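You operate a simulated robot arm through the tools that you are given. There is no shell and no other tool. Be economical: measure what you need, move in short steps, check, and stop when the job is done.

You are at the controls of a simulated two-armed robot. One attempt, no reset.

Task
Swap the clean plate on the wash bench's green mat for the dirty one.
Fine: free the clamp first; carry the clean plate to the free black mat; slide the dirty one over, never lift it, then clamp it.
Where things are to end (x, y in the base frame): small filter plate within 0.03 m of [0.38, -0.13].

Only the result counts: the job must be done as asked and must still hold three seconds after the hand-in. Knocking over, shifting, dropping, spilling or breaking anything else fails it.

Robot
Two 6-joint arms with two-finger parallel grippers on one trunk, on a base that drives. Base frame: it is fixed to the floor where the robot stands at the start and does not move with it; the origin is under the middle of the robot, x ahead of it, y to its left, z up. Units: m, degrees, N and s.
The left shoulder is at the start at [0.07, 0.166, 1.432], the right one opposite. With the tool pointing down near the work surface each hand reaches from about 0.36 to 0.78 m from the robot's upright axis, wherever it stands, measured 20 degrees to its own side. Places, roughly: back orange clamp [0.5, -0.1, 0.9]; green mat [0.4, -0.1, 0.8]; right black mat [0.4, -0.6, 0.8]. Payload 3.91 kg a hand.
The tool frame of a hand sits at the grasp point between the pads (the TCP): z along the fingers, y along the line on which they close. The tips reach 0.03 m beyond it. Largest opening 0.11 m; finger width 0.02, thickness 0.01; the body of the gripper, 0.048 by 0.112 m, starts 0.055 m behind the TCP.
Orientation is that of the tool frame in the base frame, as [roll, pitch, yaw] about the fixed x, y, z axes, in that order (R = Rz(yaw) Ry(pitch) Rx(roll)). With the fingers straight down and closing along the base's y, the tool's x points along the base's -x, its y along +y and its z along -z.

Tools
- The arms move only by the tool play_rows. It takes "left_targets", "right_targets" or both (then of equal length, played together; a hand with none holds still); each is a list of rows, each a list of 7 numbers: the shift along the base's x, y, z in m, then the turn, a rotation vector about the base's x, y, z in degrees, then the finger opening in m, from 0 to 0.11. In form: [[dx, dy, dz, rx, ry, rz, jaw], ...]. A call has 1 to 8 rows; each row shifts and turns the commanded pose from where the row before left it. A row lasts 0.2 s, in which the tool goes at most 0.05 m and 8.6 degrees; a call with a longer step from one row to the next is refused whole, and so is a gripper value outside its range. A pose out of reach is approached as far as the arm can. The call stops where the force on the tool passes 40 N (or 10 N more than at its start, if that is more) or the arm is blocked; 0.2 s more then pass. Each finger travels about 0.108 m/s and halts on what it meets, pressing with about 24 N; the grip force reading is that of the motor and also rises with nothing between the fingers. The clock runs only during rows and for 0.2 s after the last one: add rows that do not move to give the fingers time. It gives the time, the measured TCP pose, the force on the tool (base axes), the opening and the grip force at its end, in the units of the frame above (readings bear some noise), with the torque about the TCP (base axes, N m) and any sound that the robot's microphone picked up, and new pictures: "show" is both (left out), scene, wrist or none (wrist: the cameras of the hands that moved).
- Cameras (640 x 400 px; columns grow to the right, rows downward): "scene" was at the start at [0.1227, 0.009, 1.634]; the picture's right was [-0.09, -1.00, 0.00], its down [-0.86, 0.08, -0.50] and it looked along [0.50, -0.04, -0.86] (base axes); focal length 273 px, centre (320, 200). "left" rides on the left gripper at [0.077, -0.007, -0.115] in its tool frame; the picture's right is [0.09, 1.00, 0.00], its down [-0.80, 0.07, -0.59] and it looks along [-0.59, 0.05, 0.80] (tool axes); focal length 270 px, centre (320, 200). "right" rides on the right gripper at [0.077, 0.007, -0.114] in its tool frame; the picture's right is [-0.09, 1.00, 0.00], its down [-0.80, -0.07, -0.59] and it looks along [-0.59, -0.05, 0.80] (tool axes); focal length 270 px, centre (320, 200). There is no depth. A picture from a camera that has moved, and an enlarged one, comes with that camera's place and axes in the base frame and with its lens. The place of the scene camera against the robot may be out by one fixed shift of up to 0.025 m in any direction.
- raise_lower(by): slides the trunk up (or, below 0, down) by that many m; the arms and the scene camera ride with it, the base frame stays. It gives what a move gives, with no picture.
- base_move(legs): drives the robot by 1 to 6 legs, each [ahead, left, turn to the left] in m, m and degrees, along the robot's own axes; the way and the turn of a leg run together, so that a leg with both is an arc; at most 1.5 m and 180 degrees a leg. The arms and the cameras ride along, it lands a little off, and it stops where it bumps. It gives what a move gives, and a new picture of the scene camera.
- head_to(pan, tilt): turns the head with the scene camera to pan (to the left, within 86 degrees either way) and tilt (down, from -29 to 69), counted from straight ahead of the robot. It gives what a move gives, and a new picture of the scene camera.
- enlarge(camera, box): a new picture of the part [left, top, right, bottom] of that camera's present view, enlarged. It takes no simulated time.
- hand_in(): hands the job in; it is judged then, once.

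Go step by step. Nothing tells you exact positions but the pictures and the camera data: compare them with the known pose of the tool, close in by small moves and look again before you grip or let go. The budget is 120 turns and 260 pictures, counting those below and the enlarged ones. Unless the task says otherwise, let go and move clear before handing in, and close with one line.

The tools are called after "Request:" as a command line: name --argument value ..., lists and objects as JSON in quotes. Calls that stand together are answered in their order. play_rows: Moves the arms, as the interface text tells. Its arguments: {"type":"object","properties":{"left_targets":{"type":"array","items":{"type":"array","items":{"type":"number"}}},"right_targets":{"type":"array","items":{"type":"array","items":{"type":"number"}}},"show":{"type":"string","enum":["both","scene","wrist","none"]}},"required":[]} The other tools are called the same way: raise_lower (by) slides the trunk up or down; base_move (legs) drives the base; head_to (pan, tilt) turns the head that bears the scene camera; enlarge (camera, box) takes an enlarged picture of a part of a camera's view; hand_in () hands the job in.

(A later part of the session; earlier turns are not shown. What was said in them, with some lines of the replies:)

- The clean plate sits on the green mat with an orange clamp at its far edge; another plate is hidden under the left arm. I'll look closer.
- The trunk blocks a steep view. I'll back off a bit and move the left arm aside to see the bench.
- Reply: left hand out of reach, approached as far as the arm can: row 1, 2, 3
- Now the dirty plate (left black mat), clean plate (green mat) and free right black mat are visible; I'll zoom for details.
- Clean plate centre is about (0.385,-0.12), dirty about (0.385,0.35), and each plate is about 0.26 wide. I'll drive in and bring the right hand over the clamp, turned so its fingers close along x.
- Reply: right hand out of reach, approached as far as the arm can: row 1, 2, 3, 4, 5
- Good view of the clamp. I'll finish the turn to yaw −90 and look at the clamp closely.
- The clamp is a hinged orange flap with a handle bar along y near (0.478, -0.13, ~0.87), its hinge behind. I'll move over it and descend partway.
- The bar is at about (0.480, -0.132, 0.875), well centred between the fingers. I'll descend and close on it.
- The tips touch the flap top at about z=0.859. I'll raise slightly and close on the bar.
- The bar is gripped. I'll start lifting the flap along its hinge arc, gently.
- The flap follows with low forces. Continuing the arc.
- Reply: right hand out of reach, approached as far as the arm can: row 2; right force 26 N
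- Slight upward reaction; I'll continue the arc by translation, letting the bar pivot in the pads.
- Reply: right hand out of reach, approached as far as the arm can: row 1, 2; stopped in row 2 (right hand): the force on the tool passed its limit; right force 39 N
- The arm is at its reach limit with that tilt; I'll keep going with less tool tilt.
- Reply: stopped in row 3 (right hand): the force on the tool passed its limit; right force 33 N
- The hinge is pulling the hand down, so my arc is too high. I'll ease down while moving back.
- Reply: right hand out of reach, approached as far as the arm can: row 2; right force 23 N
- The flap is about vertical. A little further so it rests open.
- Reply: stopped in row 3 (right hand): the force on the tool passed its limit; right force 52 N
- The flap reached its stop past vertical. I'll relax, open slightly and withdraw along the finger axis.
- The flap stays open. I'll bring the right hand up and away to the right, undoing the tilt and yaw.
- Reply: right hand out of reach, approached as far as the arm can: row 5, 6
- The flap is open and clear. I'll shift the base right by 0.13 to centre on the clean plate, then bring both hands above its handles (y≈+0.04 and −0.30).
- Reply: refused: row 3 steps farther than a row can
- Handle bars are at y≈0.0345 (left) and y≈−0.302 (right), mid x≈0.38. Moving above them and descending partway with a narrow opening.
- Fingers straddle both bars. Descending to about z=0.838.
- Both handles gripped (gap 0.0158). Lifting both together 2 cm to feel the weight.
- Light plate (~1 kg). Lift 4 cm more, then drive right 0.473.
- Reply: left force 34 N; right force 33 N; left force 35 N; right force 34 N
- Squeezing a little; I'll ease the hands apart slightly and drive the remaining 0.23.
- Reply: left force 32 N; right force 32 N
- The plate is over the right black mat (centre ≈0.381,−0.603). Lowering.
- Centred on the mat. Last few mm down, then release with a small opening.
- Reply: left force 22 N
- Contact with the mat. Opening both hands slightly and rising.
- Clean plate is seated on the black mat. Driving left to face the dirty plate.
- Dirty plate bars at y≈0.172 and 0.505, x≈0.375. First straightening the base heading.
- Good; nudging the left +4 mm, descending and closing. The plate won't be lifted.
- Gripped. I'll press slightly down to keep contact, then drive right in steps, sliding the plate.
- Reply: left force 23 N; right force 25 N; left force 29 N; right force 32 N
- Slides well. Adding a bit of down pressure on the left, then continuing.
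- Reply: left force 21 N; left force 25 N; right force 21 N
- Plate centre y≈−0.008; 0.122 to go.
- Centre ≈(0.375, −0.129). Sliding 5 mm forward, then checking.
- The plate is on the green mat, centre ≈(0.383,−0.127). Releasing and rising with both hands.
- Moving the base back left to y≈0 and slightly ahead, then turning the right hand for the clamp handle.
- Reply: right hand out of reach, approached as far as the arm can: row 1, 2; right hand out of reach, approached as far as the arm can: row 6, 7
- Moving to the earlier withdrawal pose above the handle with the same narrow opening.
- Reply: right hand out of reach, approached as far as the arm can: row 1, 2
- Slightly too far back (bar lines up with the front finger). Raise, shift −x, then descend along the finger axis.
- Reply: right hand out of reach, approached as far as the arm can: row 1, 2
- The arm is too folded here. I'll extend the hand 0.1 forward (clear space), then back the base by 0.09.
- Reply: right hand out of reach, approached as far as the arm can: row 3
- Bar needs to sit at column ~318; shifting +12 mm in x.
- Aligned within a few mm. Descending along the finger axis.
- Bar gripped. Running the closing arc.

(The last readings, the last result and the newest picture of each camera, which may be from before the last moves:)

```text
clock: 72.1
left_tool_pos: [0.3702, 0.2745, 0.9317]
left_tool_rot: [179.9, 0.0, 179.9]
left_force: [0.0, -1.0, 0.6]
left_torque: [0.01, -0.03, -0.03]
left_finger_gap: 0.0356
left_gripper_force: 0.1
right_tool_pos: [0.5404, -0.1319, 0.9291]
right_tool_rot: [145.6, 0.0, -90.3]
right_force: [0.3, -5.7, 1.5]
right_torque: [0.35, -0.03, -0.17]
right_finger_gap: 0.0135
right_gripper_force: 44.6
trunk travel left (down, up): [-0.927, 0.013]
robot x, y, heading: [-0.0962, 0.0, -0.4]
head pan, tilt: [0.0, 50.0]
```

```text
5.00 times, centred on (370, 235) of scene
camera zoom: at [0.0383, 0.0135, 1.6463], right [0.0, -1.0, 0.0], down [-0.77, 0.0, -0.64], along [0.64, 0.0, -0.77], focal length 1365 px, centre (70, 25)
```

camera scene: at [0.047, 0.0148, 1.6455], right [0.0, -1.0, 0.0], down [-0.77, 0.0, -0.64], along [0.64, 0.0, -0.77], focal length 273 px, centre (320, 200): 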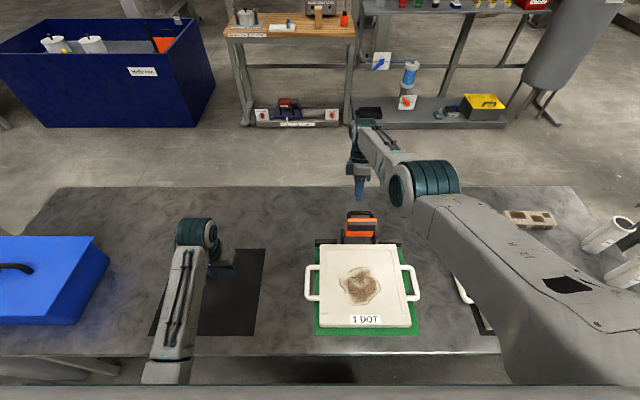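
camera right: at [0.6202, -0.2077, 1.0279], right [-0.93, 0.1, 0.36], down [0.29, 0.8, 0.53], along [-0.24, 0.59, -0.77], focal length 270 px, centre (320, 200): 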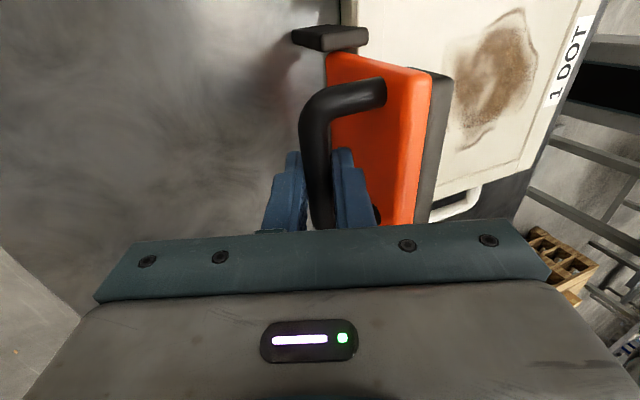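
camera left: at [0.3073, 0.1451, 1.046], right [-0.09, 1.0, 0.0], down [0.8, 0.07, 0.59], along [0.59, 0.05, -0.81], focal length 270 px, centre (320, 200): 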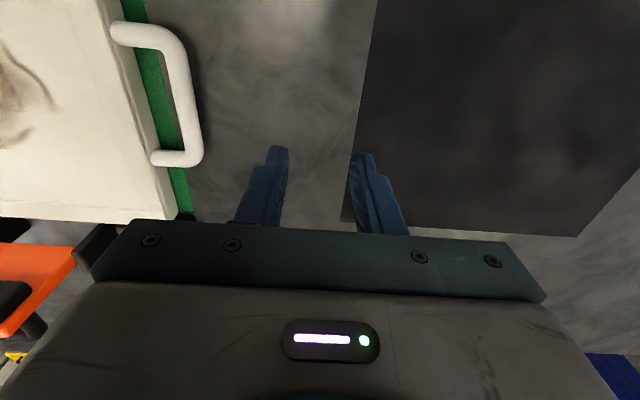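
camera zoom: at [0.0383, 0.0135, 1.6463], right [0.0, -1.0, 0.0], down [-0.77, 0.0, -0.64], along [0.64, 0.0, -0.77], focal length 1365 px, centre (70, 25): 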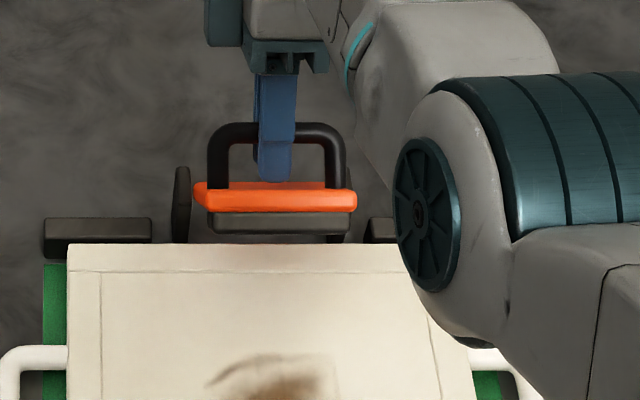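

Request:
play_rows --right_targets '[[-0.0085, 0.0, -0.0015, 0, -3, 0, 0], [-0.0085, 0, -0.003, 0, -4, 0, 0], [-0.009, 0, -0.005, 0, -5, 0, 0], [0, 0, 0, 0, 0, 0, 0]]' --show "none"

Request:
enlarge --camera "scene" --box '[310, 195, 430, 275]'

```text
clock: 73.1
left_tool_pos: [0.3675, 0.2751, 0.9335]
left_tool_rot: [179.9, 0.1, 180.0]
left_force: [0.1, 0.1, 0.2]
left_torque: [0.01, 0.01, 0.02]
left_finger_gap: 0.0361
left_gripper_force: 0.0
right_tool_pos: [0.5123, -0.1317, 0.9219]
right_tool_rot: [157.8, -0.1, -90.4]
right_force: [-6.5, -7.9, 8.6]
right_torque: [0.08, 0.11, 0.13]
right_finger_gap: 0.0134
right_gripper_force: 45.6
trunk travel left (down, up): [-0.927, 0.013]
robot x, y, heading: [-0.0939, -0.0003, -0.2]
head pan, tilt: [0.0, 50.0]
```

```text
5.00 times, centred on (370, 235) of scene
camera zoom: at [0.0347, 0.0134, 1.6467], right [0.0, -1.0, 0.0], down [-0.76, 0.0, -0.64], along [0.64, 0.0, -0.76], focal length 1365 px, centre (70, 25)
```

zoom: 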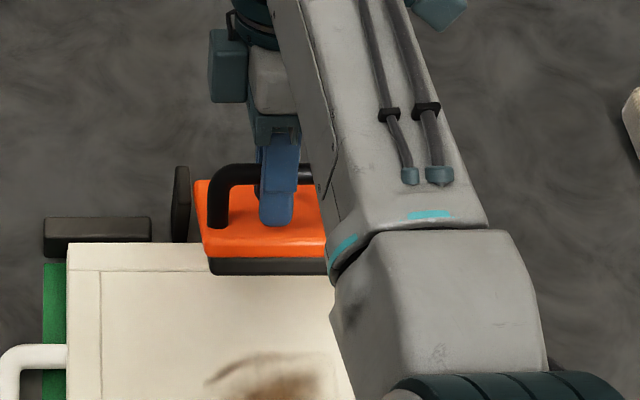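

Going well. Final part of the arc down.

Request:
play_rows --right_targets '[[-0.008, 0.0, -0.007, 0, -5, 0, 0], [-0.0075, 0, -0.0075, 0, -6, 0, 0], [-0.0065, 0, -0.008, 0, -6, 0, 0], [0, 0, 0, 0, 0, 0, 0]]' --show "none"

Request:
enlarge --camera "scene" --box '[310, 195, 430, 275]'

```text
clock: 74.1
left_tool_pos: [0.3634, 0.2739, 0.9351]
left_tool_rot: [179.7, 0.4, 179.8]
left_force: [-0.4, 0.1, 0.0]
left_torque: [0.01, 0.0, -0.02]
left_finger_gap: 0.0358
left_gripper_force: 0.2
right_tool_pos: [0.4847, -0.1308, 0.9011]
right_tool_rot: [174.8, 0.2, -90.3]
right_force: [-31.7, -4.8, 17.4]
right_torque: [0.24, 0.28, 0.26]
right_finger_gap: 0.0136
right_gripper_force: 44.2
trunk travel left (down, up): [-0.927, 0.013]
robot x, y, heading: [-0.0886, 0.0024, -0.0]
head pan, tilt: [0.0, 50.0]
```

```text
5.00 times, centred on (370, 235) of scene
camera zoom: at [0.0274, 0.0142, 1.6471], right [0.0, -1.0, 0.0], down [-0.76, 0.0, -0.65], along [0.65, 0.0, -0.76], focal length 1365 px, centre (70, 25)
```

zoom: 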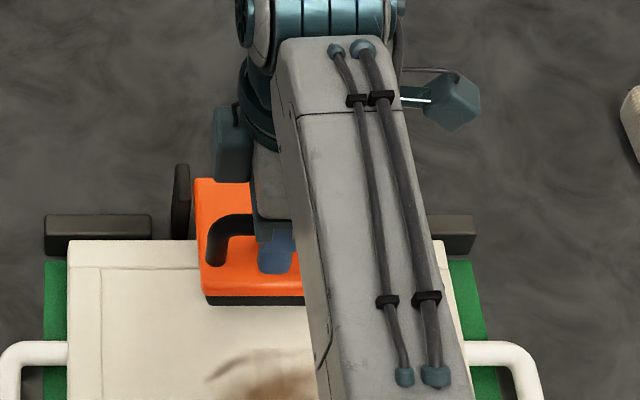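

Request:
play_rows --right_targets '[[-0.003, 0.0, -0.003, 0, -3, 0, 0], [-0.001, 0, -0.003, 0, -2, 0, 0], [0, 0, 0, 0, 0, 0, 0]]' --show "wrist"

Request:
enlarge --camera "scene" --box '[310, 195, 430, 275]'

```text
clock: 74.9
left_tool_pos: [0.3632, 0.2756, 0.9351]
left_tool_rot: [179.9, 0.5, 179.8]
left_force: [0.6, 0.0, 0.0]
left_torque: [0.0, -0.01, 0.0]
left_finger_gap: 0.0359
left_gripper_force: 0.0
right_tool_pos: [0.4816, -0.1312, 0.8954]
right_tool_rot: [-179.8, 0.2, -90.5]
right_force: [-35.3, -3.3, 21.0]
right_torque: [0.08, 0.05, 0.3]
right_finger_gap: 0.0134
right_gripper_force: 44.5
trunk travel left (down, up): [-0.927, 0.013]
robot x, y, heading: [-0.0953, -0.0001, -0.2]
head pan, tilt: [0.0, 50.0]
camera right: at [0.4728, -0.2077, 1.0097], right [-1.0, 0.1, 0.0], down [0.08, 0.8, 0.6], along [0.06, 0.59, -0.8], focal length 270 px, centre (320, 200)
```

right: 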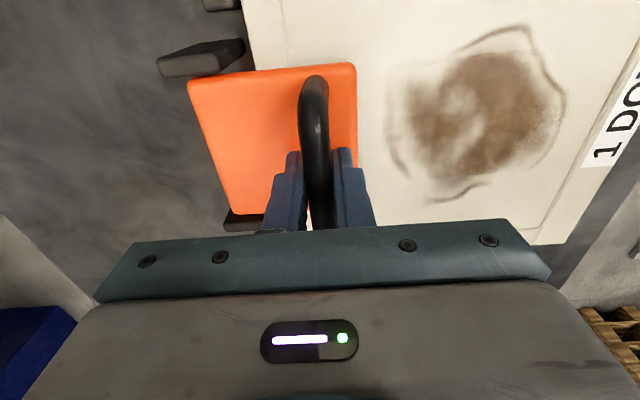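

```text
5.00 times, centred on (370, 235) of scene
camera zoom: at [0.0263, 0.0149, 1.6473], right [0.0, -1.0, 0.0], down [-0.76, 0.0, -0.65], along [0.65, 0.0, -0.76], focal length 1365 px, centre (70, 25)
```

zoom: 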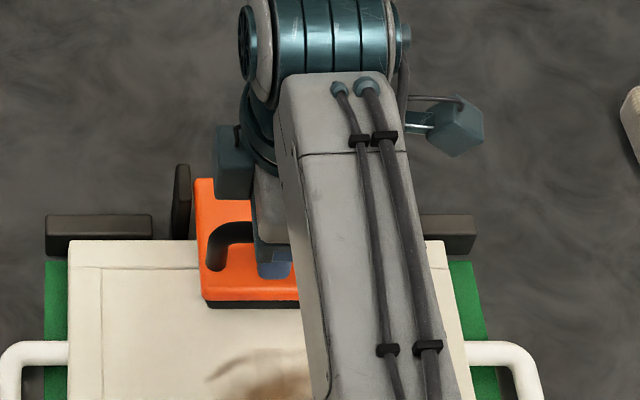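

Nearly identical to the original closed pose. Relaxing x, then opening narrowly and pressing lightly on the flap top.

Request:
play_rows --right_targets '[[-0.003, 0.0, -0.001, 0, 0, 0, 0], [0, 0, 0, 0, 0, 0, 0], [0, 0, 0, 0, 0, 0, 0.034], [0, 0, 0, 0, 0, 0, 0.034]]' --show "wrist"

```text
clock: 75.9
left_tool_pos: [0.3681, 0.2755, 0.9336]
left_tool_rot: [179.8, 0.1, 179.9]
left_force: [-0.1, -0.1, 0.2]
left_torque: [0.02, -0.05, 0.02]
left_finger_gap: 0.0363
left_gripper_force: 0.1
right_tool_pos: [0.4858, -0.1315, 0.8914]
right_tool_rot: [179.8, 0.3, -90.3]
right_force: [-0.1, -0.9, -0.3]
right_torque: [0.05, 0.0, -0.02]
right_finger_gap: 0.034
right_gripper_force: 0.0
trunk travel left (down, up): [-0.927, 0.013]
robot x, y, heading: [-0.096, -0.0, -0.3]
head pan, tilt: [0.0, 50.0]
camera right: at [0.4762, -0.2074, 1.0054], right [-1.0, 0.1, 0.0], down [0.08, 0.8, 0.6], along [0.06, 0.59, -0.8], focal length 270 px, centre (320, 200)
```

right: 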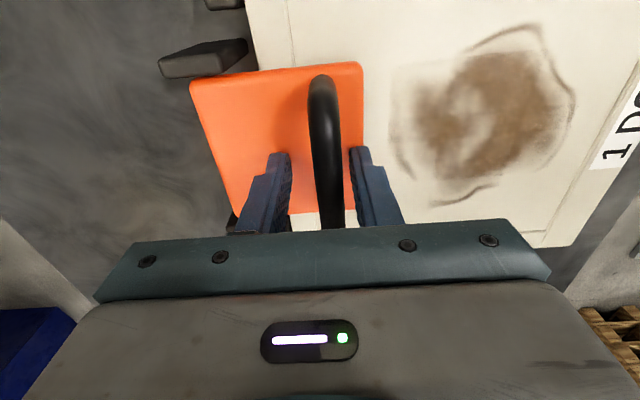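

Request:
play_rows --right_targets '[[-0.003, 0.0, -0.003, 0, 0, 0, 0.034], [0, 0, -0.003, 0, 0, 0, 0.034], [0, 0, 0, 0, 0, 0, 0.034]]' --show "none"

```text
clock: 76.7
left_tool_pos: [0.3688, 0.2758, 0.9338]
left_tool_rot: [179.9, 0.1, 179.9]
left_force: [-0.7, 0.4, -0.6]
left_torque: [-0.01, -0.02, -0.01]
left_finger_gap: 0.036
left_gripper_force: 0.1
right_tool_pos: [0.4837, -0.1313, 0.8901]
right_tool_rot: [-179.6, 0.1, -90.5]
right_force: [8.8, -4.9, 28.7]
right_torque: [-0.27, -0.39, 0.14]
right_finger_gap: 0.0336
right_gripper_force: 0.1
trunk travel left (down, up): [-0.927, 0.013]
robot x, y, heading: [-0.0906, -0.0023, -0.2]
head pan, tilt: [0.0, 50.0]
```

The flap is pressed at the original closed height. Withdrawing straight up and to the right.

Request:
play_rows --right_targets '[[0.002, 0, 0.006, 0, 0, 0, 0.034], [0, 0, 0.03, 0, 0, 0, 0.04], [0, 0, 0.03, 0, 0, 0, 0.04], [0, 0, 0.02, 0, 0, 0, 0.04], [0.0, -0.04, 0.0, 0, 0, 0, 0.04], [0, -0.04, 0, 0, 0, 0, 0.04], [0, -0.04, 0, 0, 0, 0, 0.04], [0, -0.04, 0, 0, 0, 0, 0.04]]' --show "wrist"

Request:
base_move --legs '[[-0.2, 0, 0]]'

Request:
enlarge --camera "scene" --box '[300, 160, 430, 280]'

```text
clock: 78.5
left_tool_pos: [0.3702, 0.2745, 0.9321]
left_tool_rot: [179.9, 0.0, 180.0]
left_force: [0.9, -0.5, 0.2]
left_torque: [0.02, 0.02, 0.0]
left_finger_gap: 0.036
left_gripper_force: 0.0
right_tool_pos: [0.4852, -0.2924, 0.9677]
right_tool_rot: [179.8, 0.3, -90.4]
right_force: [0.3, -0.6, 0.0]
right_torque: [-0.02, 0.01, 0.01]
right_finger_gap: 0.0399
right_gripper_force: 0.1
trunk travel left (down, up): [-0.927, 0.013]
robot x, y, heading: [-0.0944, -0.0005, -0.3]
head pan, tilt: [0.0, 50.0]
camera right: at [0.4767, -0.3693, 1.082], right [-1.0, 0.1, 0.0], down [0.08, 0.8, 0.6], along [0.05, 0.6, -0.8], focal length 270 px, centre (320, 200)
```

right: 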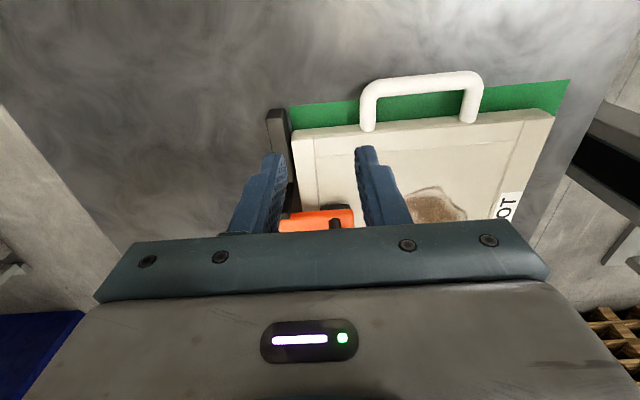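

```text
clock: 80.1
left_tool_pos: [0.1713, 0.2762, 0.9309]
left_tool_rot: [180.0, -0.1, -180.0]
left_force: [0.5, 0.2, -0.2]
left_torque: [-0.01, 0.01, 0.03]
left_finger_gap: 0.0362
left_gripper_force: 0.0
right_tool_pos: [0.2877, -0.2896, 0.9677]
right_tool_rot: [179.6, 0.1, -90.3]
right_force: [-0.2, -0.4, 0.2]
right_torque: [0.01, -0.01, 0.0]
right_finger_gap: 0.0399
right_gripper_force: 0.0
trunk travel left (down, up): [-0.927, 0.013]
robot x, y, heading: [-0.2934, -0.0004, -0.2]
head pan, tilt: [0.0, 50.0]
camera scene: at [-0.1575, 0.0156, 1.6459], right [0.0, -1.0, 0.0], down [-0.77, 0.0, -0.64], along [0.64, 0.0, -0.77], focal length 273 px, centre (320, 200)
```

scene: 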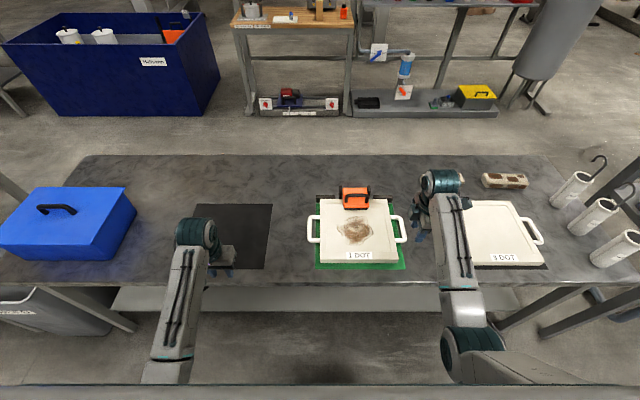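

```text
3.33 times, centred on (365, 220) of scene
camera zoom: at [-0.1575, 0.0156, 1.6459], right [0.0, -1.0, 0.0], down [-0.77, 0.0, -0.64], along [0.64, 0.0, -0.77], focal length 910 px, centre (170, 133)
```

zoom: 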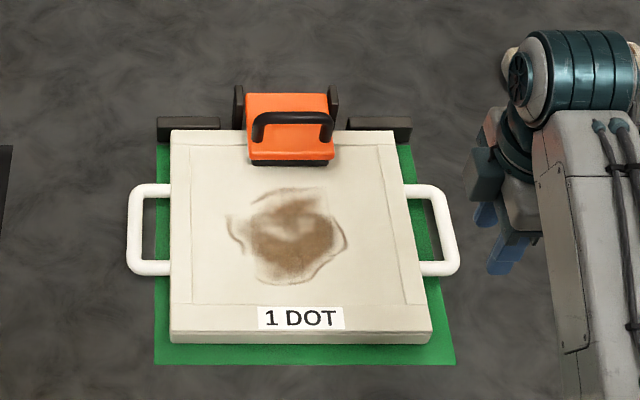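

The dirty plate sits on the green mat at about (0.387, −0.126) under the closed clamp. The clean plate is on the right black mat and both hands are clear, so I'm handing in.

Request:
hand_in

```text
The job is handed in.
```

The plates are swapped and the job is handed in. I opened the clamp, carried the clean plate to the right black mat, and slid the dirty plate onto the green mat without lifting it. It sits at about (0.387, −0.126) and is clamped.
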